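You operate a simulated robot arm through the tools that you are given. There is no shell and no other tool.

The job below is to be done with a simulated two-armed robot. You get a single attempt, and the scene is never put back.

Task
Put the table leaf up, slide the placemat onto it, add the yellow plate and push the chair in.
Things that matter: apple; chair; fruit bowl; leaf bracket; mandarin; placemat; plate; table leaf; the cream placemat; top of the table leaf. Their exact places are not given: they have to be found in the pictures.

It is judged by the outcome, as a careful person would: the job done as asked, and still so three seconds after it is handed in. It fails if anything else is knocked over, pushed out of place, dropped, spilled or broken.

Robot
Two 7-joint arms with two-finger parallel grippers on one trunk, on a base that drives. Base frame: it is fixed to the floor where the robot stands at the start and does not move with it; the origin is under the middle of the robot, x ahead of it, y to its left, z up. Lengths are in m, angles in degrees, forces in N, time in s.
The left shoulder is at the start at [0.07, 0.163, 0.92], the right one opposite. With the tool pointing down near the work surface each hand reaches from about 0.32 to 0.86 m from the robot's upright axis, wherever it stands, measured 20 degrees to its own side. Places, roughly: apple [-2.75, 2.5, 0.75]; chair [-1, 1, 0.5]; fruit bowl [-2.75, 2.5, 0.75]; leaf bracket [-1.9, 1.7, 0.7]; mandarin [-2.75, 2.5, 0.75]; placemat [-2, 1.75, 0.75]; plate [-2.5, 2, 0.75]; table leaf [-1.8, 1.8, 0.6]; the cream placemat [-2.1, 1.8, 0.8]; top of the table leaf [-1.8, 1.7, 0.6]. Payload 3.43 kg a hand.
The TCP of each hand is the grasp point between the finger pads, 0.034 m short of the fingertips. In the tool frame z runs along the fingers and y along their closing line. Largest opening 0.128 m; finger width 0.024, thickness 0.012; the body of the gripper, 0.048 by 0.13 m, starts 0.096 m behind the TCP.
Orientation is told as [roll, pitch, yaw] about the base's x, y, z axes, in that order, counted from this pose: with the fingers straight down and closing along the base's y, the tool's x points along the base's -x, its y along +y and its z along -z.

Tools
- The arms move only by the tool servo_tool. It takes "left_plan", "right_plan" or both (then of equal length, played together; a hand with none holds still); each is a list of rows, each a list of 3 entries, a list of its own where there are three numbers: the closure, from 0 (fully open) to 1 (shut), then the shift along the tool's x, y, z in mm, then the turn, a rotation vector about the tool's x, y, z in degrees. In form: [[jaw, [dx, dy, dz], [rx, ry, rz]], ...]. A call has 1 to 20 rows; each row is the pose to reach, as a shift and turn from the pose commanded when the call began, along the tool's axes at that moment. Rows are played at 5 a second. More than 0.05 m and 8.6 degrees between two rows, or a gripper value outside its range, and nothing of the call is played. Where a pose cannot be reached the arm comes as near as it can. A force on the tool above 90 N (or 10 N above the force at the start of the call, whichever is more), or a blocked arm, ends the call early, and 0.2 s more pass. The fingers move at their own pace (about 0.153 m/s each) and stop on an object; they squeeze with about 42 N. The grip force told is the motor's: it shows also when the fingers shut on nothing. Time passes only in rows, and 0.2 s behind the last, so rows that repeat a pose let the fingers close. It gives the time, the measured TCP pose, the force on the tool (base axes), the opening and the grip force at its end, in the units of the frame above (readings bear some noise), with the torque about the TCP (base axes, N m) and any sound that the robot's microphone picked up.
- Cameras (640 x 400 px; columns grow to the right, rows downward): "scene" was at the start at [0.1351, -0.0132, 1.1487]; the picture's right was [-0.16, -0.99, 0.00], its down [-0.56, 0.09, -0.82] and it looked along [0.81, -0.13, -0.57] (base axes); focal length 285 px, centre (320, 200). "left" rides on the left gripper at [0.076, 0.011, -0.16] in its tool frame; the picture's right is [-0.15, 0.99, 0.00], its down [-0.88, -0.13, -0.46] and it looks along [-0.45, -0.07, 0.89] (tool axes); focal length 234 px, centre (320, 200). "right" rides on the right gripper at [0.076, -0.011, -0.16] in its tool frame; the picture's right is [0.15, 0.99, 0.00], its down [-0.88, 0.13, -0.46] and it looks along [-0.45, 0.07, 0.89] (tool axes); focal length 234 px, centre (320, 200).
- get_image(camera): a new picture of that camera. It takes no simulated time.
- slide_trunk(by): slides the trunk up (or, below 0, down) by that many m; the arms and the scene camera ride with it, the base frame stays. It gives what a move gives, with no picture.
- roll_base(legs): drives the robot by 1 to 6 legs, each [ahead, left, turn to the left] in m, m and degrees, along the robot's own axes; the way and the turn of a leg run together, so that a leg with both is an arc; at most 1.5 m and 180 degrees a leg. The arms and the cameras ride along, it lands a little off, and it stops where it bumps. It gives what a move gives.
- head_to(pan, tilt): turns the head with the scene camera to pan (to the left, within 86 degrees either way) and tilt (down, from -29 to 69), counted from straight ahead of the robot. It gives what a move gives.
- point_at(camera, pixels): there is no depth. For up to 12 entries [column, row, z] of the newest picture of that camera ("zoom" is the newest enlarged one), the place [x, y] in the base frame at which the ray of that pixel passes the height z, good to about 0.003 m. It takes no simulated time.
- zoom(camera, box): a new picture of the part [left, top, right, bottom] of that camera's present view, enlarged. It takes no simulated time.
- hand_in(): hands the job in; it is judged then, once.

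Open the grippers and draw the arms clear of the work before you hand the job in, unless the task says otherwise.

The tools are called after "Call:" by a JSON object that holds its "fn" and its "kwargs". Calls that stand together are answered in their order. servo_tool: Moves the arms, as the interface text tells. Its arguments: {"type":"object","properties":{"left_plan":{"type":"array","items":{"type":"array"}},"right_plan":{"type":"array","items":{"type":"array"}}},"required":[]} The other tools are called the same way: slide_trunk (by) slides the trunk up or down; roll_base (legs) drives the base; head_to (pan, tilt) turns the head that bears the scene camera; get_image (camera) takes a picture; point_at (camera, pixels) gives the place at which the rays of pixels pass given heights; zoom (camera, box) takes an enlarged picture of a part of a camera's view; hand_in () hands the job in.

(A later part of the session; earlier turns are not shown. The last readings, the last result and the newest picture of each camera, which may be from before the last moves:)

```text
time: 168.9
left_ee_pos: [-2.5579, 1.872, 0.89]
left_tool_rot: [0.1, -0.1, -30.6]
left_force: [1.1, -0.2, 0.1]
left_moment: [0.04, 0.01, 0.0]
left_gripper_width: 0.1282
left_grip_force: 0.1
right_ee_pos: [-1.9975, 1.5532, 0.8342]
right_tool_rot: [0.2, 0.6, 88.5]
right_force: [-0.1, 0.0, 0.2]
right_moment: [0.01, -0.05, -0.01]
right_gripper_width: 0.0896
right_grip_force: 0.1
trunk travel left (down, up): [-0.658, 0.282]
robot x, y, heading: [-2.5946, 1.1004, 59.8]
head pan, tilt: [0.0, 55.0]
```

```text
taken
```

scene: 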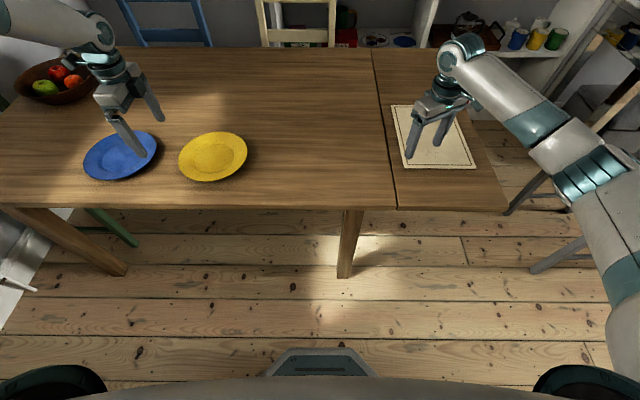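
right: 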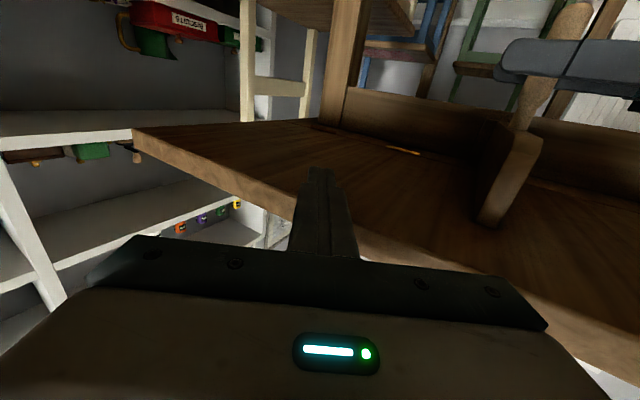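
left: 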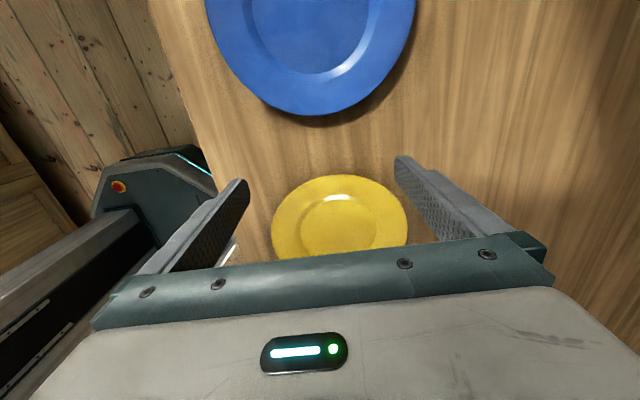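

The fingers hang over the gap (F 3.153, V 0.320). I lower them to just above the table.

Call:
{"fn": "servo_tool", "kwargs": {"left_plan": [[0, [0, 0, 25], [0, 0, 0]], [0, [0, 0, 50], [0, 0, 0]], [0, [0, 0, 75], [0, 0, 0]], [0, [0, 0, 95], [0, 0, 0]], [0, [0, 0, 102], [0, 0, 0]], [0, [0, 0, 102], [0, 0, 0]]]}}

Call:
{"fn": "get_image", "kwargs": {"camera": "left"}}

```text
time: 170.3
left_ee_pos: [-2.59, 1.8474, 0.8311]
left_tool_rot: [0.1, -0.2, -30.7]
left_force: [0.1, 0.1, 0.6]
left_moment: [0.0, -0.01, 0.03]
left_gripper_width: 0.128
left_grip_force: 0.0
left hand out of reach, approached as far as the arm can: row 1, 2, 3, 4, 5, 6
right_ee_pos: [-1.9962, 1.5528, 0.8332]
right_tool_rot: [0.1, 0.6, 88.5]
right_force: [0.8, -0.3, 0.1]
right_moment: [-0.02, 0.03, -0.03]
right_gripper_width: 0.0897
right_grip_force: 0.1
trunk travel left (down, up): [-0.658, 0.282]
robot x, y, heading: [-2.5932, 1.0999, 59.9]
head pan, tilt: [0.0, 55.0]
```

```text
taken
```

left: 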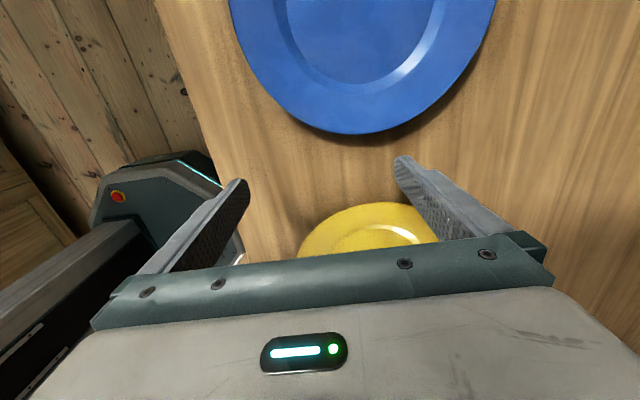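

The wrist limits prevent lowering here. I'll instead pinch the plate's near rim with a level hand from the table's left side (as the earlier level pose was reachable). First I raise the hand and re-position the base.

Call:
{"fn": "servo_tool", "kwargs": {"left_plan": [[0, [0, 0, -35], [0, 0, 0]], [0, [0, 0, -70], [0, 0, 0]], [0, [0, 0, -105], [0, 0, 0]]]}}

Call:
{"fn": "roll_base", "kwargs": {"legs": [[-0.02, -0.14, 0]]}}

Call:
{"fn": "get_image", "kwargs": {"camera": "scene"}}

```text
time: 171.1
left_ee_pos: [-2.591, 1.8469, 0.9376]
left_tool_rot: [0.1, -0.1, -30.6]
left_force: [-0.1, -0.7, -0.5]
left_moment: [0.01, 0.01, -0.02]
left_gripper_width: 0.1277
left_grip_force: 0.0
right_ee_pos: [-1.9964, 1.5529, 0.8335]
right_tool_rot: [0.1, 0.5, 88.6]
right_force: [0.3, 0.5, 0.1]
right_moment: [0.07, -0.04, 0.01]
right_gripper_width: 0.0897
right_grip_force: 0.0
trunk travel left (down, up): [-0.658, 0.282]
robot x, y, heading: [-2.5923, 1.0979, 59.9]
head pan, tilt: [0.0, 55.0]
```

```text
time: 172.4
left_ee_pos: [-2.481, 1.759, 0.9346]
left_tool_rot: [0.0, -0.2, -30.5]
left_force: [1.2, 0.1, 0.4]
left_moment: [-0.01, -0.02, -0.01]
left_gripper_width: 0.1281
left_grip_force: 0.0
right_ee_pos: [-1.887, 1.4665, 0.8336]
right_tool_rot: [0.1, 0.6, 88.8]
right_force: [0.0, -0.1, 0.6]
right_moment: [-0.01, -0.01, 0.01]
right_gripper_width: 0.0896
right_grip_force: 0.0
trunk travel left (down, up): [-0.658, 0.282]
robot x, y, heading: [-2.4848, 1.0061, 59.6]
head pan, tilt: [0.0, 55.0]
```

```text
taken
```

scene: 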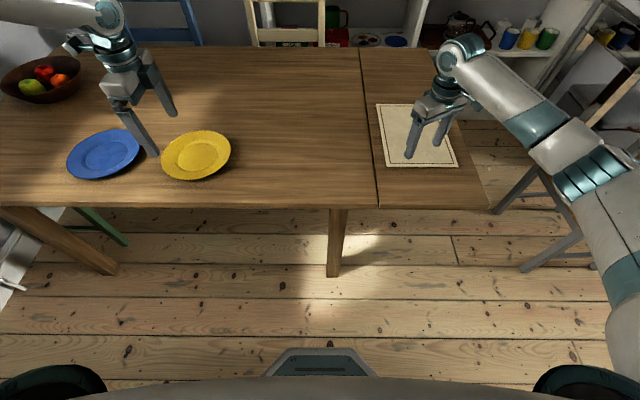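

The hand is above the plate's near side. I draw it back off the table edge and pitch it to point across the table, 20° downward, fingers closing vertically.

Call:
{"fn": "servo_tool", "kwargs": {"left_plan": [[0, [-2, -42, 0], [0, 0, 0]], [0.2, [-4, -84, 0], [0, 0, 0]], [0.4, [-6, -126, 0], [0, 0, 0]], [0.6, [-8, -168, 0], [0, 0, 0]], [0.8, [-8, -205, 0], [0, 0, 0]], [0.8, [-8, -205, 7], [-7.8, 0, 0]], [0.8, [-8, -205, 14], [-15.6, 0, 0]], [0.8, [-8, -205, 21], [-23.4, 0, 0]], [0.8, [-8, -205, 28], [-31.2, 0, 0]], [0.8, [-8, -205, 35], [-39, 0, 0]], [0.8, [-8, -205, 42], [-46.8, 0, 0]], [0.8, [-8, -205, 49], [-54.6, 0, 0]], [0.8, [-8, -205, 56], [-62.4, 0, 0]], [0.8, [-8, -205, 60], [-70, 0, 0]], [0.8, [-8, -205, 60], [-70, 0, 0]]]}}

Call:
{"fn": "get_image", "kwargs": {"camera": "left"}}

Call:
{"fn": "get_image", "kwargs": {"camera": "scene"}}

```text
time: 175.6
left_ee_pos: [-2.5832, 1.6209, 0.8954]
left_tool_rot: [67.5, -0.1, -30.7]
left_force: [0.0, -0.3, -0.2]
left_moment: [0.0, -0.01, 0.01]
left_gripper_width: 0.0256
left_grip_force: 0.1
left hand out of reach, approached as far as the arm can: row 9, 10, 11, 12, 13, 14, 15
right_ee_pos: [-1.8886, 1.4656, 0.8348]
right_tool_rot: [0.0, 0.4, 88.8]
right_force: [0.5, 0.6, 0.1]
right_moment: [0.01, -0.02, -0.02]
right_gripper_width: 0.0895
right_grip_force: 0.0
trunk travel left (down, up): [-0.658, 0.282]
robot x, y, heading: [-2.4849, 1.0081, 59.8]
head pan, tilt: [0.0, 55.0]
```

```text
taken
```

left: 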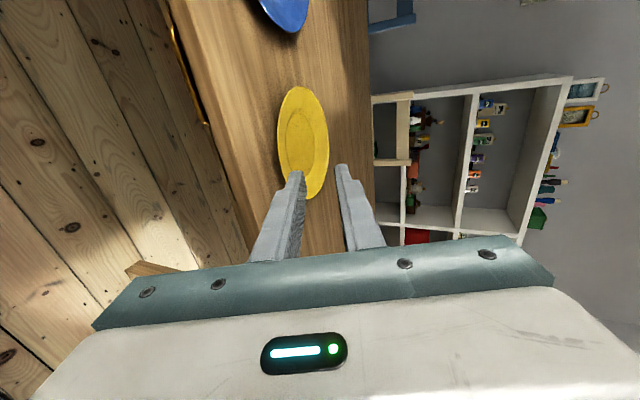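

```text
taken
```

scene: 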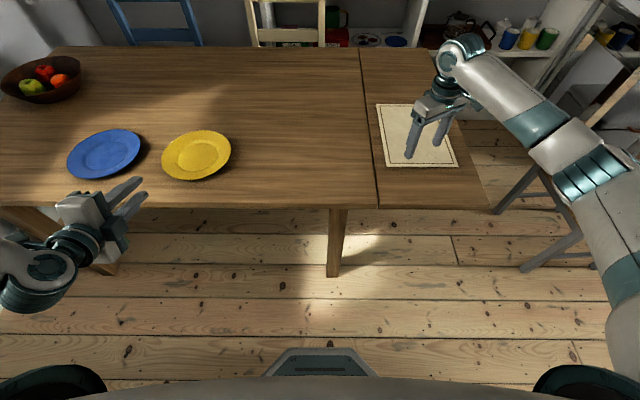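

The hand points at the plate, ~22° down, slightly short of its commanded pose. I bring it nearer and lower toward the rim and check the reach there.

Call:
{"fn": "servo_tool", "kwargs": {"left_plan": [[0.8, [0, -10, 37], [0, 0, 0]], [0.8, [0, -20, 74], [0, 0, 0]], [0.8, [0, -29, 110], [0, 0, 0]], [0.8, [0, -29, 110], [0, 0, 0]]]}}

Call:
{"fn": "get_image", "kwargs": {"camera": "left"}}

```text
time: 176.6
left_ee_pos: [-2.5523, 1.6788, 0.8879]
left_tool_rot: [69.9, -0.1, -30.5]
left_force: [-0.2, -0.4, -0.6]
left_moment: [0.0, 0.04, 0.02]
left_gripper_width: 0.0257
left_grip_force: 0.1
left hand out of reach, approached as far as the arm can: row 1, 2, 3, 4
right_ee_pos: [-1.887, 1.4659, 0.8334]
right_tool_rot: [0.1, 0.7, 88.7]
right_force: [-0.4, -0.4, 0.2]
right_moment: [0.0, -0.02, 0.01]
right_gripper_width: 0.0897
right_grip_force: 0.0
trunk travel left (down, up): [-0.658, 0.282]
robot x, y, heading: [-2.4822, 1.0083, 59.9]
head pan, tilt: [0.0, 55.0]
```

```text
taken
```

left: 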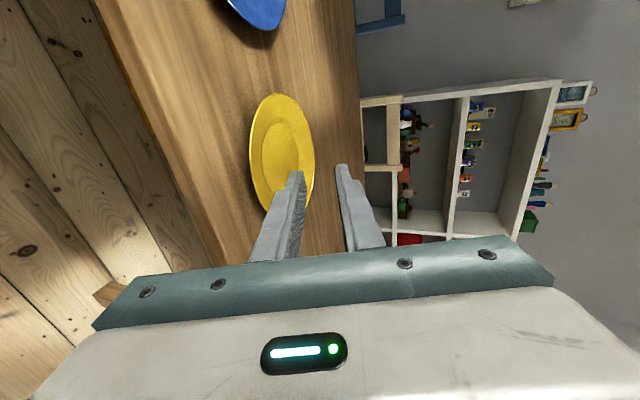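

The left hand cannot get lower at this tilt with the shoulders so high. I raise the right hand 15 cm out of the way and lower the trunk by 10 cm.

Call:
{"fn": "servo_tool", "kwargs": {"left_plan": [[0.8, [0, 24, -9], [0, 0, 0]], [0.8, [0, 48, -18], [0, 0, 0]], [0.8, [0, 73, -27], [0, 0, 0]], [0.8, [0, 73, -27], [0, 0, 0]]], "right_plan": [[0.3, [0, 0, -40], [0, 0, 0]], [0.3, [0, 0, -80], [0, 0, 0]], [0.3, [0, 0, -120], [0, 0, 0]], [0.3, [0, 0, -150], [0, 0, 0]]]}}

Call:
{"fn": "slide_trunk", "kwargs": {"by": -0.08}}

Call:
{"fn": "get_image", "kwargs": {"camera": "left"}}

```text
time: 177.6
left_ee_pos: [-2.555, 1.677, 0.9651]
left_tool_rot: [70.0, -0.2, -30.6]
left_force: [-0.6, -0.1, -0.1]
left_moment: [0.01, 0.04, -0.02]
left_gripper_width: 0.0254
left_grip_force: 0.1
right_ee_pos: [-1.8873, 1.4674, 0.9832]
right_tool_rot: [0.1, 0.6, 88.7]
right_force: [0.6, 0.4, 0.0]
right_moment: [-0.01, 0.01, 0.01]
right_gripper_width: 0.0897
right_grip_force: 0.1
trunk travel left (down, up): [-0.658, 0.282]
robot x, y, heading: [-2.4841, 1.0115, 59.5]
head pan, tilt: [0.0, 55.0]
```

```text
time: 178.8
left_ee_pos: [-2.5547, 1.6771, 0.8844]
left_tool_rot: [70.1, -0.1, -30.5]
left_force: [-0.3, 0.0, 0.2]
left_moment: [-0.01, 0.03, -0.01]
left_gripper_width: 0.0256
left_grip_force: 0.2
right_ee_pos: [-1.8877, 1.4685, 0.9042]
right_tool_rot: [0.1, 0.7, 88.6]
right_force: [0.5, 0.9, 0.1]
right_moment: [0.0, 0.01, -0.03]
right_gripper_width: 0.0897
right_grip_force: 0.0
trunk travel left (down, up): [-0.578, 0.362]
robot x, y, heading: [-2.4818, 1.0098, 59.7]
head pan, tilt: [0.0, 55.0]
```

```text
taken
```

left: 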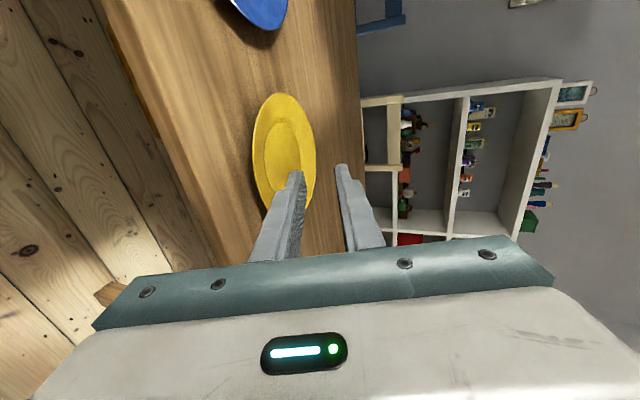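

Lowering the trunk works: the same hand height now leaves range below. I lower the trunk another 4 cm and bring the fingertips close in front of the plate's near rim.

Call:
{"fn": "slide_trunk", "kwargs": {"by": -0.04}}

Call:
{"fn": "servo_tool", "kwargs": {"left_plan": [[0.83, [-10, -11, 12], [0, 0, 0]], [0.83, [-20, -22, 25], [0, 0, 0]], [0.83, [-30, -33, 37], [0, 0, 0]], [0.83, [-30, -33, 37], [0, 0, 0]]]}}

Call:
{"fn": "get_image", "kwargs": {"camera": "left"}}

Call:
{"fn": "get_image", "kwargs": {"camera": "scene"}}

```text
time: 179.6
left_ee_pos: [-2.5538, 1.6771, 0.8444]
left_tool_rot: [70.1, 0.0, -30.5]
left_force: [0.3, -0.4, 0.1]
left_moment: [0.01, 0.0, 0.03]
left_gripper_width: 0.0256
left_grip_force: 0.1
right_ee_pos: [-1.8882, 1.4675, 0.8638]
right_tool_rot: [0.0, 0.6, 88.7]
right_force: [0.4, -0.7, -0.2]
right_moment: [0.02, -0.01, -0.01]
right_gripper_width: 0.0892
right_grip_force: 0.1
trunk travel left (down, up): [-0.538, 0.402]
robot x, y, heading: [-2.4834, 1.0101, 59.7]
head pan, tilt: [0.0, 55.0]
```

```text
time: 180.6
left_ee_pos: [-2.518, 1.6818, 0.8018]
left_tool_rot: [70.2, -0.1, -30.6]
left_force: [0.1, 0.4, -0.1]
left_moment: [0.01, -0.06, 0.02]
left_gripper_width: 0.0217
left_grip_force: 0.1
right_ee_pos: [-1.8881, 1.4674, 0.8644]
right_tool_rot: [0.2, 0.6, 88.7]
right_force: [-0.3, 0.0, 0.2]
right_moment: [0.01, -0.04, -0.03]
right_gripper_width: 0.0895
right_grip_force: 0.1
trunk travel left (down, up): [-0.538, 0.402]
robot x, y, heading: [-2.4835, 1.0062, 59.7]
head pan, tilt: [0.0, 55.0]
```

```text
taken
```

left: 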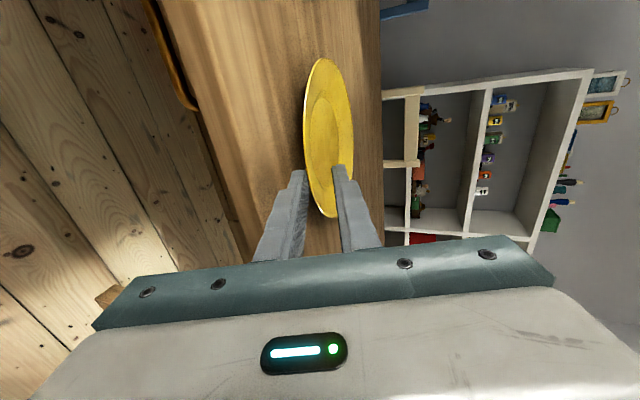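

```text
taken
```

scene: 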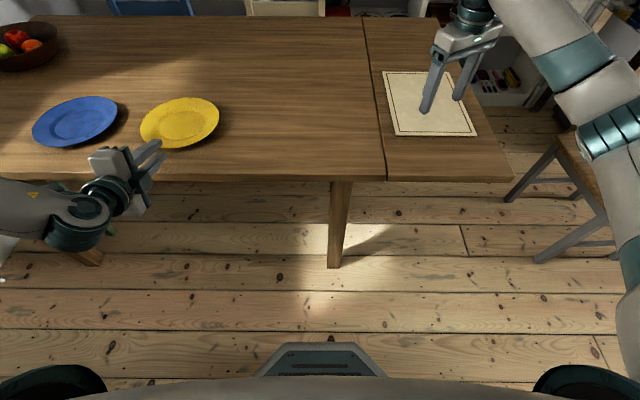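

The fingertips are right before the plate's near rim. I zoom in to check the vertical alignment with the rim.

Call:
{"fn": "zoom", "kwargs": {"camera": "left", "box": [240, 100, 400, 250]}}

Call:
{"fn": "zoom", "kwargs": {"camera": "scene", "box": [80, 80, 240, 220]}}

```text
2.67 times, centred on (320, 175) of left
```

zoom: 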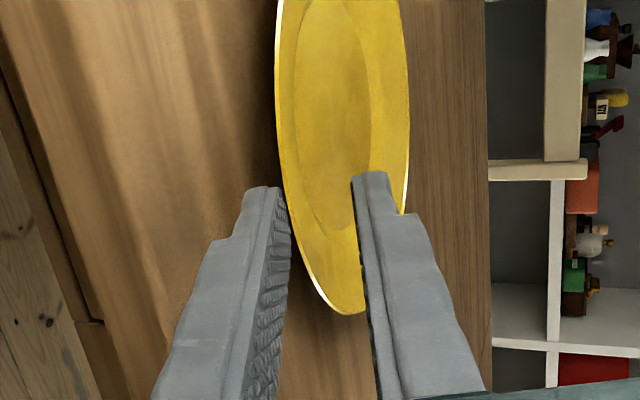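

```text
2.86 times, centred on (160, 150) of scene
```

zoom: 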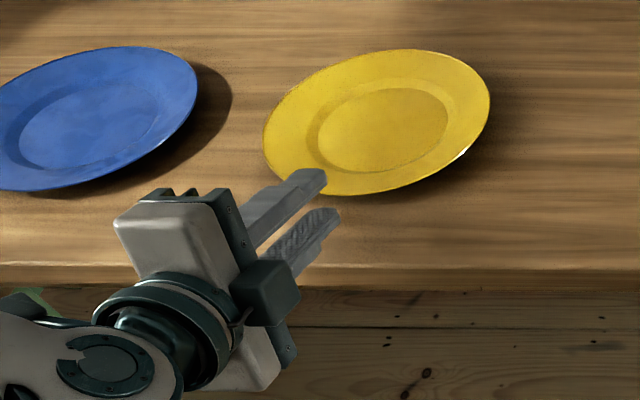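

The rim edge lies near the lower finger's inner side, as planned. I lower the hand until the lower finger just touches the table in front of the rim.

Call:
{"fn": "servo_tool", "kwargs": {"left_plan": [[0.83, [0, -7.5, 2.7], [0, 0, 0]], [0.83, [0, -13, 4.7], [0, 0, 0]], [0.83, [0, -15, 5.5], [0, 0, 0]], [0.83, [0, -15, 5.5], [0, 0, 0]]]}}

```text
time: 181.6
left_ee_pos: [-2.5151, 1.6828, 0.7859]
left_tool_rot: [70.0, -0.1, -30.5]
left_force: [0.5, -0.7, 0.4]
left_moment: [0.0, 0.07, -0.06]
left_gripper_width: 0.022
left_grip_force: 0.1
right_ee_pos: [-1.8881, 1.4685, 0.8636]
right_tool_rot: [0.2, 0.6, 88.7]
right_force: [0.0, 0.0, -0.7]
right_moment: [0.02, -0.02, 0.0]
right_gripper_width: 0.09
right_grip_force: 0.1
trunk travel left (down, up): [-0.538, 0.402]
robot x, y, heading: [-2.4837, 1.0066, 59.7]
head pan, tilt: [0.0, 55.0]
```

No contact yet at z 0.786. I lower in 1.5-2 mm steps.

Call:
{"fn": "servo_tool", "kwargs": {"left_plan": [[0.83, [0, -1.9, 0.7], [0, 0, 0]], [0.83, [0, -3.8, 1.4], [0, 0, 0]], [0.83, [0, -3.8, 1.4], [0, 0, 0]]]}}

```text
time: 182.4
left_ee_pos: [-2.5167, 1.6826, 0.7822]
left_tool_rot: [70.1, -0.1, -30.6]
left_force: [0.6, -1.6, 3.5]
left_moment: [0.05, -0.01, -0.03]
left_gripper_width: 0.0201
left_grip_force: 0.1
right_ee_pos: [-1.8877, 1.4678, 0.8639]
right_tool_rot: [0.0, 0.6, 88.7]
right_force: [-0.7, -0.7, 0.1]
right_moment: [0.03, 0.02, 0.03]
right_gripper_width: 0.0896
right_grip_force: 0.1
trunk travel left (down, up): [-0.538, 0.402]
robot x, y, heading: [-2.4862, 1.0108, 59.9]
head pan, tilt: [0.0, 55.0]
```

The lower finger touches the table lightly (3.5 N). I slide it forward 3 cm so it slips under the rim, watching the force.

Call:
{"fn": "servo_tool", "kwargs": {"left_plan": [[0.83, [0, 3.4, 9.4], [0, 0, 0]], [0.83, [0, 5.1, 14.1], [0, 0, 0]], [0.83, [0, 6.8, 18.8], [0, 0, 0]], [0.83, [0, 8.5, 23.5], [0, 0, 0]], [0.83, [0, 10.3, 28.2], [0, 0, 0]], [0.83, [0, 10.3, 28.2], [0, 0, 0]]]}}

Call:
{"fn": "zoom", "kwargs": {"camera": "left", "box": [240, 100, 400, 250]}}

Call:
{"fn": "zoom", "kwargs": {"camera": "scene", "box": [80, 80, 240, 220]}}

```text
time: 183.8
left_ee_pos: [-2.5006, 1.7088, 0.7822]
left_tool_rot: [70.1, 0.0, -30.5]
left_force: [-3.3, -3.9, 4.8]
left_moment: [-0.02, 0.05, 0.08]
left_gripper_width: 0.0199
left_grip_force: 0.1
right_ee_pos: [-1.887, 1.4674, 0.8637]
right_tool_rot: [0.1, 0.5, 88.8]
right_force: [-0.7, 0.2, -0.1]
right_moment: [0.03, -0.01, 0.0]
right_gripper_width: 0.0896
right_grip_force: 0.0
trunk travel left (down, up): [-0.538, 0.402]
robot x, y, heading: [-2.4871, 1.0115, 59.5]
head pan, tilt: [0.0, 55.0]
```

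```text
2.67 times, centred on (320, 175) of left
```

zoom: 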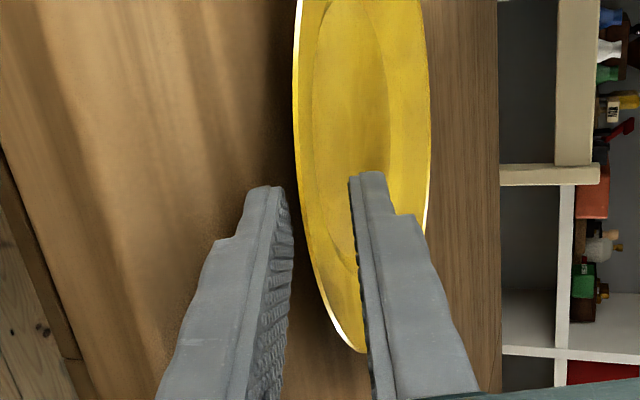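

```text
2.86 times, centred on (160, 150) of scene
```

zoom: 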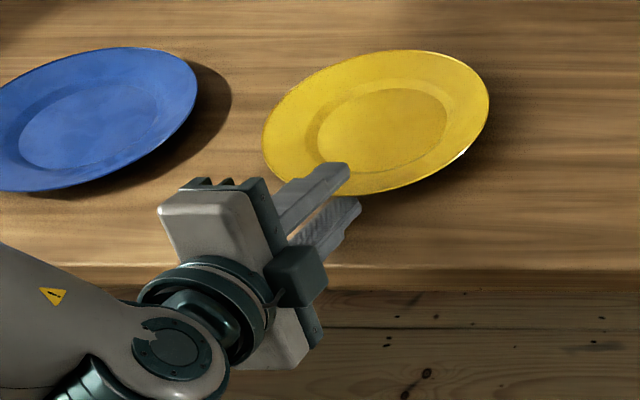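

The lower finger appears only slightly under the rim. I advance a further 10 mm, watching for the plate being pushed.

Call:
{"fn": "servo_tool", "kwargs": {"left_plan": [[0.83, [0, 1.2, 3.1], [0, 0, 0]], [0.83, [0, 2.3, 6.3], [0, 0, 0]], [0.83, [0, 3.4, 9.4], [0, 0, 0]], [0.83, [0, 3.4, 9.4], [0, 0, 0]]]}}

Call:
{"fn": "zoom", "kwargs": {"camera": "left", "box": [240, 100, 400, 250]}}

Call:
{"fn": "zoom", "kwargs": {"camera": "scene", "box": [80, 80, 240, 220]}}

```text
time: 184.8
left_ee_pos: [-2.496, 1.7165, 0.7818]
left_tool_rot: [70.2, -0.1, -30.5]
left_force: [-2.1, -2.2, 4.3]
left_moment: [0.06, 0.07, 0.07]
left_gripper_width: 0.0203
left_grip_force: 0.0
right_ee_pos: [-1.8876, 1.4688, 0.8656]
right_tool_rot: [0.2, 0.6, 88.7]
right_force: [-0.2, -0.4, -1.1]
right_moment: [-0.05, 0.0, 0.02]
right_gripper_width: 0.0895
right_grip_force: 0.0
trunk travel left (down, up): [-0.538, 0.402]
robot x, y, heading: [-2.4869, 1.0065, 59.8]
head pan, tilt: [0.0, 55.0]
```

```text
2.67 times, centred on (320, 175) of left
```

zoom: 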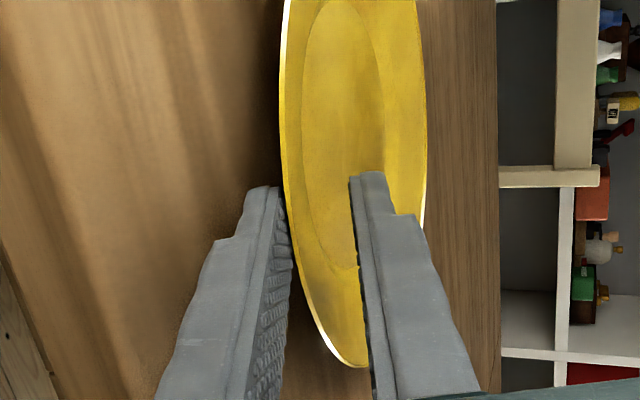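

```text
2.86 times, centred on (160, 150) of scene
```

zoom: 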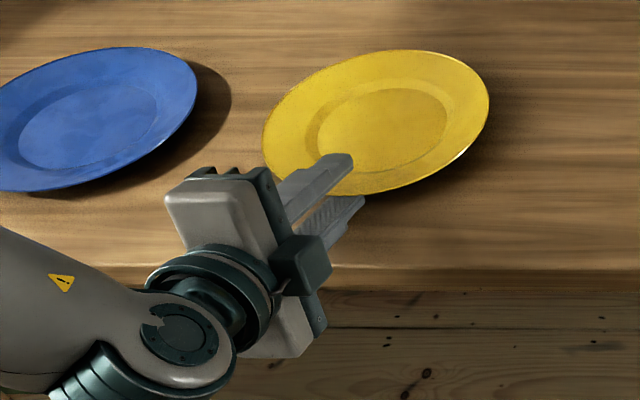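

The finger tip is now about 15 mm under the rim without moving the plate. I close the gripper on the rim.

Call:
{"fn": "servo_tool", "kwargs": {"left_plan": [[0.88, [0, 0, 0], [0, 0, 0]], [0.94, [0, 0, 0], [0, 0, 0]], [1, [0, 0, 0], [0, 0, 0]], [1, [0, 0, 0], [0, 0, 0]], [1, [0, 0, 0], [0, 0, 0]]]}}

Call:
{"fn": "zoom", "kwargs": {"camera": "left", "box": [240, 100, 400, 250]}}

Call:
{"fn": "zoom", "kwargs": {"camera": "scene", "box": [80, 80, 240, 220]}}

```text
time: 186.0
left_ee_pos: [-2.4953, 1.7184, 0.7806]
left_tool_rot: [70.0, -0.1, -30.6]
left_force: [0.1, 0.4, -0.1]
left_moment: [-0.32, 0.19, 0.02]
left_gripper_width: 0.0045
left_grip_force: 39.2
right_ee_pos: [-1.8869, 1.468, 0.8638]
right_tool_rot: [0.1, 0.7, 88.7]
right_force: [0.0, 0.6, -0.6]
right_moment: [0.02, 0.0, -0.02]
right_gripper_width: 0.0897
right_grip_force: 0.0
trunk travel left (down, up): [-0.538, 0.402]
robot x, y, heading: [-2.4824, 1.0072, 59.9]
head pan, tilt: [0.0, 55.0]
```

```text
2.67 times, centred on (320, 175) of left
```

zoom: 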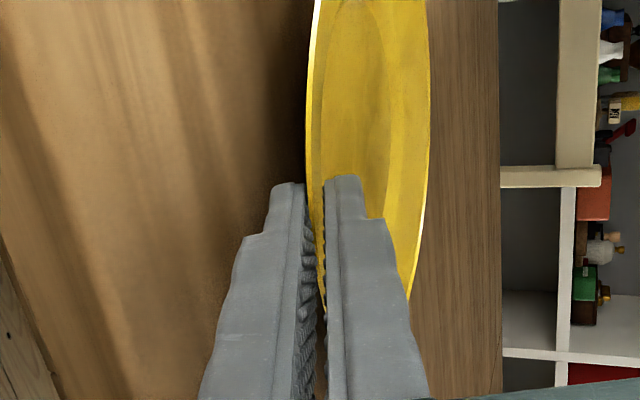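

```text
2.86 times, centred on (160, 150) of scene
```

zoom: 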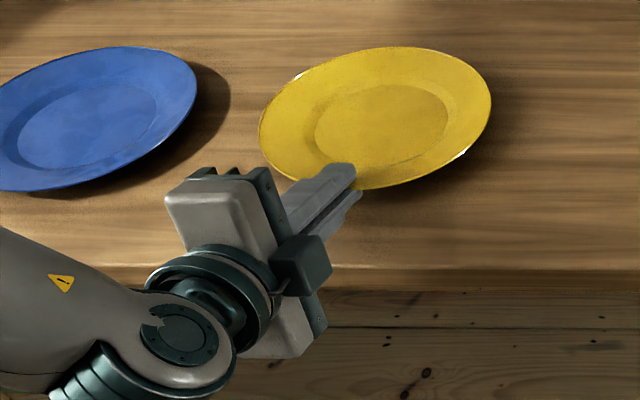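

The rim is pinched (4.5 mm thick, 39 N). I lift gently 30 mm and check that it holds.

Call:
{"fn": "servo_tool", "kwargs": {"left_plan": [[1, [0, 5, -2], [0, 0, 0]], [1, [0, 11, -4], [0, 0, 0]], [1, [0, 19, -7], [0, 0, 0]], [1, [0, 28, -10], [0, 0, 0]], [1, [0, 28, -10], [0, 0, 0]]]}}

Call:
{"fn": "zoom", "kwargs": {"camera": "left", "box": [200, 40, 440, 250]}}

Call:
{"fn": "zoom", "kwargs": {"camera": "scene", "box": [60, 60, 260, 220]}}

```text
time: 187.2
left_ee_pos: [-2.4955, 1.7173, 0.8104]
left_tool_rot: [70.0, -0.2, -30.5]
left_force: [0.6, 0.8, -3.3]
left_moment: [-0.32, 0.22, 0.07]
left_gripper_width: 0.0046
left_grip_force: 39.2
right_ee_pos: [-1.8875, 1.4682, 0.8628]
right_tool_rot: [0.1, 0.7, 88.7]
right_force: [0.3, 0.2, 0.2]
right_moment: [0.03, -0.03, 0.0]
right_gripper_width: 0.0899
right_grip_force: 0.1
trunk travel left (down, up): [-0.538, 0.402]
robot x, y, heading: [-2.4838, 1.0105, 59.6]
head pan, tilt: [0.0, 55.0]
```

```text
1.90 times, centred on (320, 145) of left
```

zoom: 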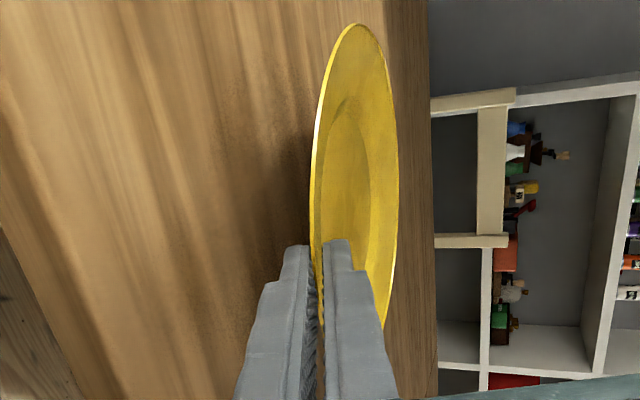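

```text
2.50 times, centred on (160, 140) of scene
```

zoom: 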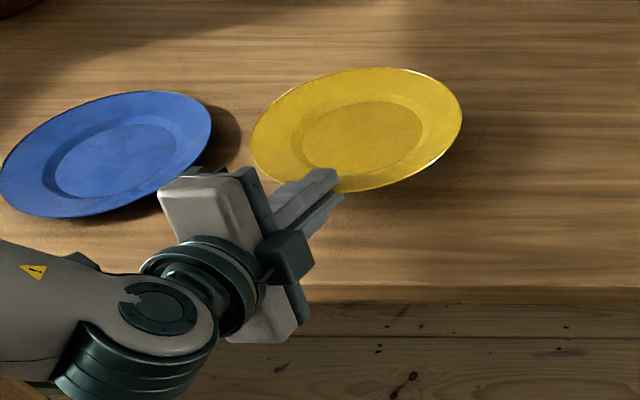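

The plate is held securely and level (3.3 N). I raise it another 9 cm and check the mat's position for the target.

Call:
{"fn": "servo_tool", "kwargs": {"left_plan": [[1, [0, 17, -6], [0, 0, 0]], [1, [0, 34, -12], [0, 0, 0]], [1, [0, 51, -18.5], [0, 0, 0]], [1, [0, 68, -25], [0, 0, 0]], [1, [0, 85, -31], [0, 0, 0]]]}}

Call:
{"fn": "get_image", "kwargs": {"camera": "scene"}}

```text
time: 188.4
left_ee_pos: [-2.4957, 1.7164, 0.9019]
left_tool_rot: [69.9, -0.3, -30.6]
left_force: [-0.2, 0.6, -2.9]
left_moment: [-0.31, 0.17, 0.01]
left_gripper_width: 0.0045
left_grip_force: 39.6
right_ee_pos: [-1.8882, 1.4674, 0.8634]
right_tool_rot: [0.1, 0.6, 88.7]
right_force: [0.9, -0.5, 0.4]
right_moment: [0.03, 0.01, -0.04]
right_gripper_width: 0.0896
right_grip_force: 0.1
trunk travel left (down, up): [-0.538, 0.402]
robot x, y, heading: [-2.4805, 1.0074, 59.9]
head pan, tilt: [0.0, 55.0]
```

```text
taken
```

scene: 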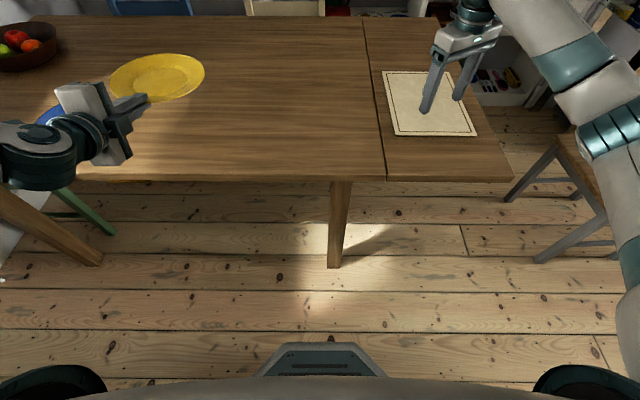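

I measure the mat's visible corners at (383,71), (396,137), (476,136).

Call:
{"fn": "point_at", "kwargs": {"camera": "scene", "pixels": [[383, 71, 0.752], [396, 137, 0.752], [476, 136, 0.752], [456, 74, 0.752], [386, 180, 0.75], [513, 180, 0.75], [365, 17, 0.75], [110, 78, 0.88], [205, 72, 0.88], [158, 54, 0.88], [158, 102, 0.88]]}}

```text
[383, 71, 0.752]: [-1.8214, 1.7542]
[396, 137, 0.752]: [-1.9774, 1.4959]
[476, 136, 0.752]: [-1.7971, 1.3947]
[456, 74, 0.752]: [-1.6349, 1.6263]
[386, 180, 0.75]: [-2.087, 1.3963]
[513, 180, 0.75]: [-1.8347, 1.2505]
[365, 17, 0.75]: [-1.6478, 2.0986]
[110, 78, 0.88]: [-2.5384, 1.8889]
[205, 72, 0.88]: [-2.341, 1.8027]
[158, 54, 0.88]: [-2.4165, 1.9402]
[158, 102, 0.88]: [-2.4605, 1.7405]
```

The mat's centre is at (2.358, 0.441). I drive the base right 0.66 m along the table and then 0.11 m ahead, carrying the plate over to the leaf.

Call:
{"fn": "roll_base", "kwargs": {"legs": [[0, -0.33, 0], [0, -0.33, 0], [0.11, 0, 0]]}}

Call:
{"fn": "get_image", "kwargs": {"camera": "scene"}}

Call:
{"fn": "get_image", "kwargs": {"camera": "left"}}

```text
time: 193.2
left_ee_pos: [-1.8646, 1.4792, 0.9011]
left_tool_rot: [70.0, -0.2, -30.8]
left_force: [0.5, 0.2, -3.7]
left_moment: [-0.33, 0.2, 0.02]
left_gripper_width: 0.0046
left_grip_force: 39.1
right_ee_pos: [-1.2577, 1.2272, 0.8631]
right_tool_rot: [0.1, 0.6, 88.4]
right_force: [0.0, -0.3, -0.7]
right_moment: [-0.02, 0.01, 0.02]
right_gripper_width: 0.0896
right_grip_force: 0.1
trunk travel left (down, up): [-0.538, 0.402]
robot x, y, heading: [-1.8538, 0.7728, 59.6]
head pan, tilt: [0.0, 55.0]
```

```text
taken
```

scene: 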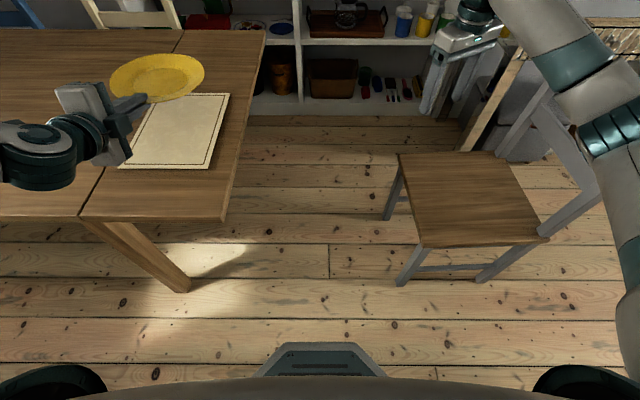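

```text
taken
```

left: 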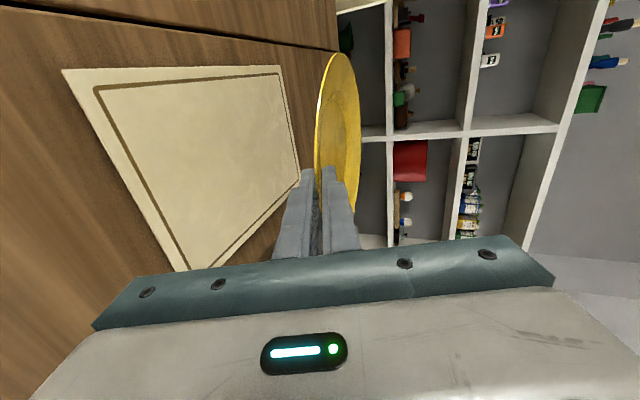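

The plate now hovers over the mat. I measure mat corners and plate outline in this view to fine-tune the placement.

Call:
{"fn": "point_at", "kwargs": {"camera": "scene", "pixels": [[118, 167, 0.753], [210, 167, 0.753], [229, 94, 0.753], [110, 78, 0.895], [205, 72, 0.895], [158, 54, 0.895], [158, 102, 0.895]]}}

Call:
{"fn": "zoom", "kwargs": {"camera": "scene", "box": [60, 30, 280, 230]}}

```text
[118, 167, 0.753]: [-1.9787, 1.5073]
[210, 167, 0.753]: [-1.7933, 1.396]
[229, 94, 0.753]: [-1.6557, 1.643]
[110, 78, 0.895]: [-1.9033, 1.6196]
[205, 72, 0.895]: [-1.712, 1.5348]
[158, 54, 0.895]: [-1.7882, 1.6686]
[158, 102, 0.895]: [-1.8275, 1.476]
```

```text
2.00 times, centred on (170, 130) of scene
```

zoom: 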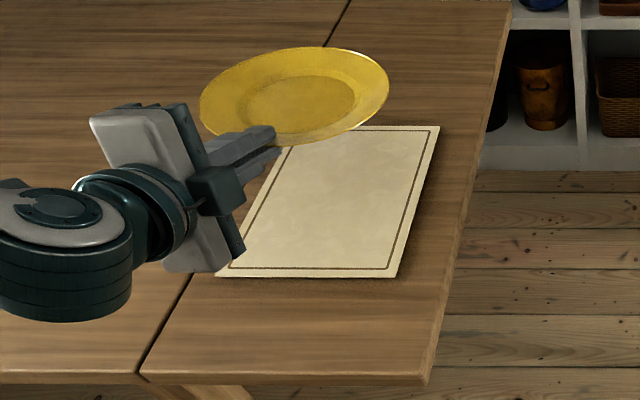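

The plate's centre (2.357, 0.441) coincides with the mat's centre (2.362, 0.441). I lower it straight down to just above the mat.

Call:
{"fn": "servo_tool", "kwargs": {"left_plan": [[1, [0, -19, 7], [0, 0, 0]], [1, [0, -38, 14], [0, 0, 0]], [1, [0, -56, 20.5], [0, 0, 0]], [1, [0, -75, 27], [0, 0, 0]], [1, [0, -92, 33.5], [0, 0, 0]], [1, [0, -101, 36.8], [0, 0, 0]], [1, [0, -101, 36.8], [0, 0, 0]]]}}

Call:
{"fn": "zoom", "kwargs": {"camera": "scene", "box": [60, 30, 280, 230]}}

```text
time: 194.8
left_ee_pos: [-1.8652, 1.4786, 0.7951]
left_tool_rot: [70.0, -0.2, -30.7]
left_force: [1.0, 0.5, -3.1]
left_moment: [-0.35, 0.17, -0.02]
left_gripper_width: 0.0049
left_grip_force: 38.7
right_ee_pos: [-1.2578, 1.2278, 0.8636]
right_tool_rot: [0.1, 0.6, 88.5]
right_force: [-0.4, -1.0, 0.4]
right_moment: [0.02, 0.02, 0.01]
right_gripper_width: 0.0897
right_grip_force: 0.1
trunk travel left (down, up): [-0.538, 0.402]
robot x, y, heading: [-1.8565, 0.7751, 59.5]
head pan, tilt: [0.0, 55.0]
```

```text
2.00 times, centred on (170, 130) of scene
```

zoom: 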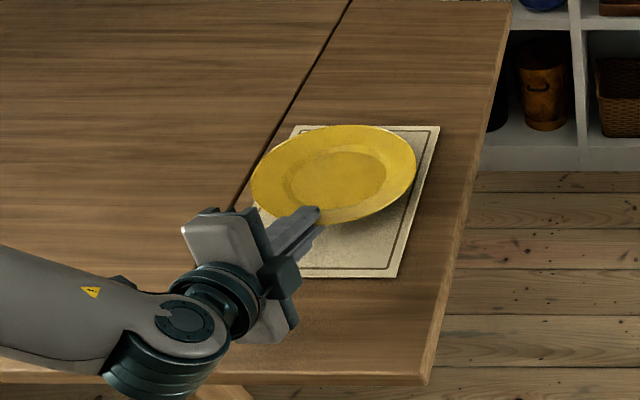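

The plate is just over the mat. I lower in small steps until it touches down.

Call:
{"fn": "servo_tool", "kwargs": {"left_plan": [[1, [0, -2.8, 1], [0, 0, 0]], [1, [0, -5.6, 2], [0, 0, 0]], [1, [0, -8.5, 3], [0, 0, 0]], [1, [0, -8.5, 3], [0, 0, 0]]]}}

```text
time: 195.8
left_ee_pos: [-1.8648, 1.478, 0.7846]
left_tool_rot: [70.1, -0.2, -30.7]
left_force: [-0.3, 0.3, 0.2]
left_moment: [0.02, -0.26, -0.04]
left_gripper_width: 0.0047
left_grip_force: 38.5
right_ee_pos: [-1.2579, 1.2282, 0.8633]
right_tool_rot: [0.1, 0.7, 88.5]
right_force: [-0.1, 0.3, 0.2]
right_moment: [0.02, 0.0, -0.06]
right_gripper_width: 0.0895
right_grip_force: 0.1
trunk travel left (down, up): [-0.538, 0.402]
robot x, y, heading: [-1.8541, 0.7709, 59.8]
head pan, tilt: [0.0, 55.0]
```

The plate rests on the mat (load gone). I open just enough to free the rim and withdraw the fingers straight back along their own axis.

Call:
{"fn": "servo_tool", "kwargs": {"left_plan": [[0.93, [0, 0.5, 0], [0, 0, 0]], [0.86, [0, 1, 0], [0, 0, 0]], [0.86, [0, 1, 0], [0, 0, 0]], [0.86, [0, 1, -10], [0, 0, 0]], [0.86, [0, 1, -22], [0, 0, 0]], [0.86, [0, 1, -35], [0, 0, 0]], [0.86, [0, 1, -50], [0, 0, 0]], [0.86, [0, 1, -70], [0, 0, 0]]]}}

Call:
{"fn": "get_image", "kwargs": {"camera": "scene"}}

Call:
{"fn": "get_image", "kwargs": {"camera": "left"}}

```text
time: 197.6
left_ee_pos: [-1.8986, 1.4201, 0.8105]
left_tool_rot: [70.0, -0.3, -30.7]
left_force: [0.5, 0.5, 0.2]
left_moment: [-0.02, -0.04, -0.02]
left_gripper_width: 0.0177
left_grip_force: 0.0
right_ee_pos: [-1.2583, 1.2276, 0.8644]
right_tool_rot: [0.1, 0.5, 88.6]
right_force: [0.7, 0.7, 0.3]
right_moment: [0.03, 0.0, -0.02]
right_gripper_width: 0.0894
right_grip_force: 0.1
trunk travel left (down, up): [-0.538, 0.402]
robot x, y, heading: [-1.8535, 0.7756, 59.5]
head pan, tilt: [0.0, 55.0]
```

```text
taken
```

scene: 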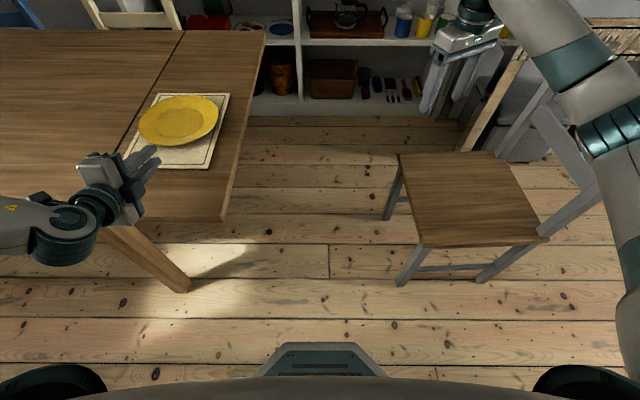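

```text
taken
```

left: 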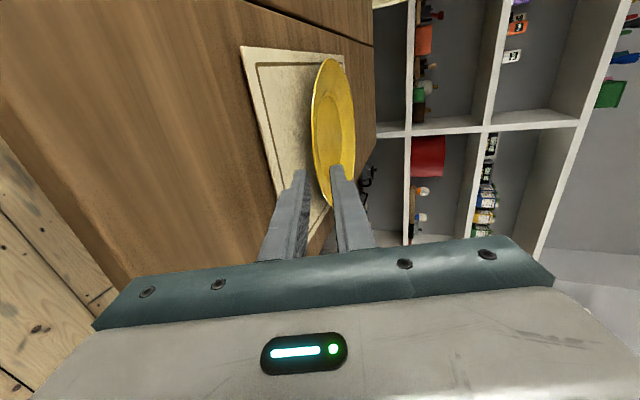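

The plate sits neatly on the mat. I lift the left hand up and back away from the leaf.

Call:
{"fn": "servo_tool", "kwargs": {"left_plan": [[0.86, [0, 10, -35], [0, 0, 0]], [0.86, [0, 30, -70], [0, 0, 0]], [0.8, [0, 50, -105], [0, 0, 0]], [0.6, [0, 72, -150], [0, 0, 0]], [0.5, [0, 110, -165], [0, 0, 0]]]}}

Call:
{"fn": "servo_tool", "kwargs": {"left_plan": [[0.5, [0, 0, 0], [7.8, 0, 0]], [0.5, [0, 0, 0], [15.6, 0, 0]], [0.5, [0, 0, 0], [23.4, 0, 0]], [0.5, [0, 0, 0], [31.2, 0, 0]], [0.5, [0, 0, 0], [39, 0, 0]], [0.5, [0, 0, 0], [46.8, 0, 0]], [0.5, [0, 0, 0], [54.6, 0, 0]], [0.5, [0, 0, 0], [62.4, 0, 0]], [0.5, [0, 0, 0], [70, 0, 0]]]}}

Call:
{"fn": "get_image", "kwargs": {"camera": "scene"}}

```text
time: 199.0
left_ee_pos: [-2.0085, 1.4343, 0.9358]
left_tool_rot: [65.4, -0.4, -30.8]
left_force: [-0.6, 0.3, 0.2]
left_moment: [-0.02, 0.01, -0.03]
left_gripper_width: 0.0639
left_grip_force: 0.0
left hand out of reach, approached as far as the arm can: row 1, 2, 3, 4, 5
right_ee_pos: [-1.2582, 1.2276, 0.8653]
right_tool_rot: [0.0, 0.5, 88.5]
right_force: [-0.8, 0.8, -0.4]
right_moment: [-0.02, 0.0, 0.04]
right_gripper_width: 0.0897
right_grip_force: 0.0
trunk travel left (down, up): [-0.538, 0.402]
robot x, y, heading: [-1.8562, 0.7702, 59.4]
head pan, tilt: [0.0, 55.0]
stopped in row 5 (left hand): the arm was blocked; the commanded pose is now the measured one
```

```text
time: 201.0
left_ee_pos: [-2.0089, 1.4362, 0.9364]
left_tool_rot: [-4.8, -0.4, -30.6]
left_force: [-1.0, -0.1, 0.3]
left_moment: [-0.01, 0.0, -0.03]
left_gripper_width: 0.064
left_grip_force: 0.1
left hand out of reach, approached as far as the arm can: row 5
right_ee_pos: [-1.2575, 1.2287, 0.863]
right_tool_rot: [0.1, 0.6, 88.4]
right_force: [0.7, 0.0, -0.1]
right_moment: [-0.06, -0.03, 0.03]
right_gripper_width: 0.0898
right_grip_force: 0.2
trunk travel left (down, up): [-0.538, 0.402]
robot x, y, heading: [-1.8538, 0.7709, 59.6]
head pan, tilt: [0.0, 55.0]
```

```text
taken
```

scene: 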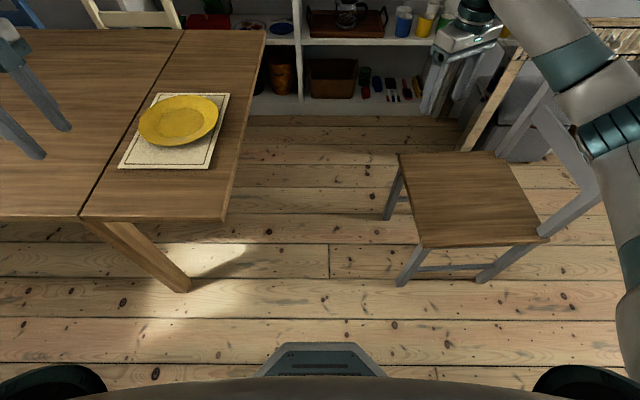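

The mat and plate lie well on the leaf. I yaw the left hand back to its normal downward posture and enlarge the result to verify.

Call:
{"fn": "servo_tool", "kwargs": {"left_plan": [[0.5, [0, 0, -5], [0, 0, -8.2]], [0.5, [0, 0, -10], [0, 0, -16.4]], [0.5, [0, 0, -15], [0, 0, -24.6]], [0.5, [0, 0, -20], [0, 0, -32.8]], [0.5, [0, 0, -25], [0, 0, -41]], [0.5, [0, 0, -30], [0, 0, -49.2]], [0.5, [0, 0, -35], [0, 0, -57.4]], [0.5, [0, 0, -40], [0, 0, -65.6]], [0.5, [0, 0, -45], [0, 0, -73.8]], [0.5, [0, 0, -50], [0, 0, -82]], [0.5, [0, 0, -50], [0, 0, -90]]]}}

Call:
{"fn": "zoom", "kwargs": {"camera": "scene", "box": [60, 20, 300, 300]}}

```text
time: 203.4
left_ee_pos: [-2.0065, 1.4389, 0.987]
left_tool_rot: [-0.3, 4.5, 59.2]
left_force: [0.5, -0.3, 0.4]
left_moment: [-0.01, 0.0, -0.01]
left_gripper_width: 0.064
left_grip_force: 0.1
right_ee_pos: [-1.2565, 1.2268, 0.8637]
right_tool_rot: [0.2, 0.7, 88.5]
right_force: [-0.1, 0.0, -0.1]
right_moment: [0.01, -0.02, 0.01]
right_gripper_width: 0.0896
right_grip_force: 0.0
trunk travel left (down, up): [-0.538, 0.402]
robot x, y, heading: [-1.8542, 0.7721, 59.7]
head pan, tilt: [0.0, 55.0]
```

```text
1.43 times, centred on (180, 160) of scene
```

zoom: 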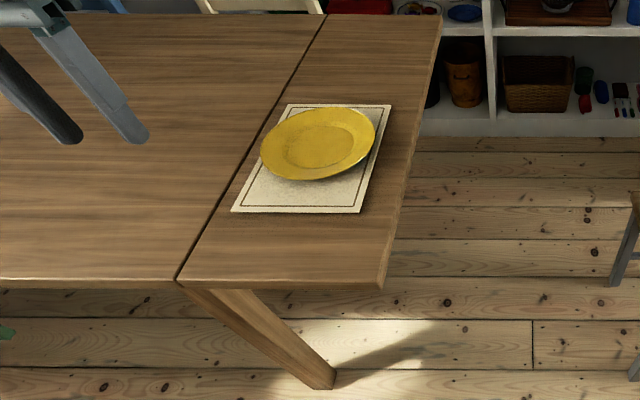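

Leaf, mat and plate are in place. Next the chair: I raise the trunk 0.22 m so the hands clear the chair back, then drive to my right past the chair, to get behind it.

Call:
{"fn": "slide_trunk", "kwargs": {"by": 0.22}}

Call:
{"fn": "roll_base", "kwargs": {"legs": [[-0.05, 0, 0], [0, -0.75, 0], [0, -0.75, 0]]}}

Call:
{"fn": "get_image", "kwargs": {"camera": "scene"}}

```text
time: 205.7
left_ee_pos: [-2.0062, 1.4391, 1.2067]
left_tool_rot: [-0.3, 4.5, 59.2]
left_force: [-0.2, 0.5, -0.1]
left_moment: [0.01, 0.05, 0.0]
left_gripper_width: 0.064
left_grip_force: 0.1
right_ee_pos: [-1.2564, 1.2279, 1.0842]
right_tool_rot: [0.1, 0.6, 88.5]
right_force: [-0.4, 0.1, 0.5]
right_moment: [-0.02, -0.02, -0.01]
right_gripper_width: 0.0895
right_grip_force: 0.1
trunk travel left (down, up): [-0.758, 0.182]
robot x, y, heading: [-1.8563, 0.7706, 59.5]
head pan, tilt: [0.0, 55.0]
```

```text
time: 213.9
left_ee_pos: [-0.7433, 0.6429, 1.2055]
left_tool_rot: [-0.3, 4.5, 59.3]
left_force: [0.0, 0.6, 0.5]
left_moment: [0.02, 0.01, -0.01]
left_gripper_width: 0.064
left_grip_force: 0.1
right_ee_pos: [0.0069, 0.4336, 1.0843]
right_tool_rot: [0.0, 0.6, 88.6]
right_force: [0.9, -0.5, 0.5]
right_moment: [0.03, 0.0, 0.01]
right_gripper_width: 0.0895
right_grip_force: 0.1
trunk travel left (down, up): [-0.758, 0.182]
robot x, y, heading: [-0.5877, -0.0275, 59.7]
head pan, tilt: [0.0, 55.0]
```

```text
taken
```

scene: 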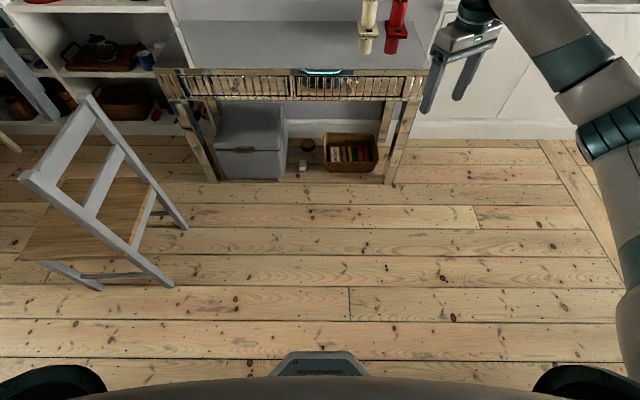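

I'm behind the chair's side now; the chair shows rear feet at (172,285) and (187,228), post tops at (25,180) and (93,97). I measure its exact position.

Call:
{"fn": "point_at", "kwargs": {"camera": "scene", "pixels": [[172, 285, 0], [187, 228, 0], [98, 290, 0], [25, 180, 0.876], [93, 97, 0.876], [148, 192, 0.45], [122, 250, 0.45], [20, 258, 0.45], [135, 180, 0.45]]}}

Call:
{"fn": "zoom", "kwargs": {"camera": "scene", "box": [0, 80, 220, 310]}}

```text
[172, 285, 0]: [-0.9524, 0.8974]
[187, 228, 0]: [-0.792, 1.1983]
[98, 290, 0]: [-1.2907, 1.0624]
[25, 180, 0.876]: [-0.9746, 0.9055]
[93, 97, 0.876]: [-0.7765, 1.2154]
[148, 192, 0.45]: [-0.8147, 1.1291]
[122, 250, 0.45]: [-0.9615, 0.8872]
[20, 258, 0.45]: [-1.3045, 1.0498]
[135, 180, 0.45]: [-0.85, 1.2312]
```

```text
1.74 times, centred on (110, 195) of scene
```

zoom: 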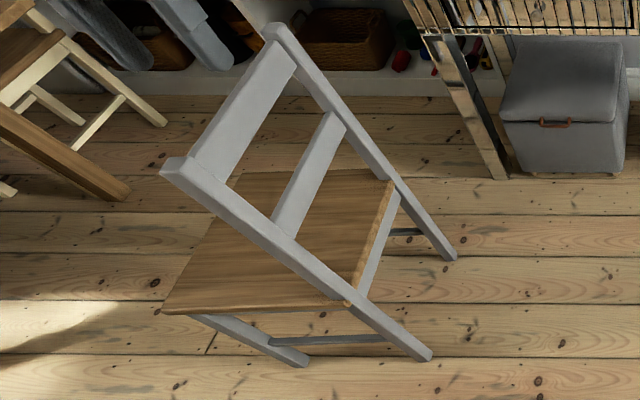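

The chair stands at F 1.28-1.66, V 0.28-0.65, seat z≈0.45. I turn left 90° to face it and the table, then shift right to line up behind it.

Call:
{"fn": "roll_base", "kwargs": {"legs": [[0, 0, 90], [0, -0.4, 0], [-0.1, -0.39, 0]]}}

Call:
{"fn": "get_image", "kwargs": {"camera": "scene"}}

```text
time: 217.8
left_ee_pos: [-1.2646, -0.1168, 1.2073]
left_tool_rot: [-0.6, 4.4, 143.7]
left_force: [1.8, 5.2, 0.4]
left_moment: [-0.79, 0.29, -0.26]
left_gripper_width: 0.0638
left_grip_force: 0.1
right_ee_pos: [-0.9999, 0.6065, 1.0844]
right_tool_rot: [0.1, 0.5, 174.1]
right_force: [-1.0, -0.5, -0.8]
right_moment: [0.01, 0.01, -0.03]
right_gripper_width: 0.0894
right_grip_force: 0.2
trunk travel left (down, up): [-0.758, 0.182]
robot x, y, heading: [-0.5882, -0.0274, 145.2]
head pan, tilt: [0.0, 55.0]
stopped in leg 1: the robot was blocked; the commanded pose is now the measured one
```

```text
taken
```

scene: 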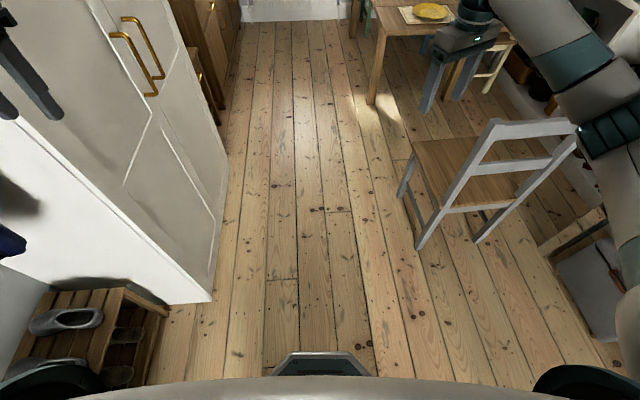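

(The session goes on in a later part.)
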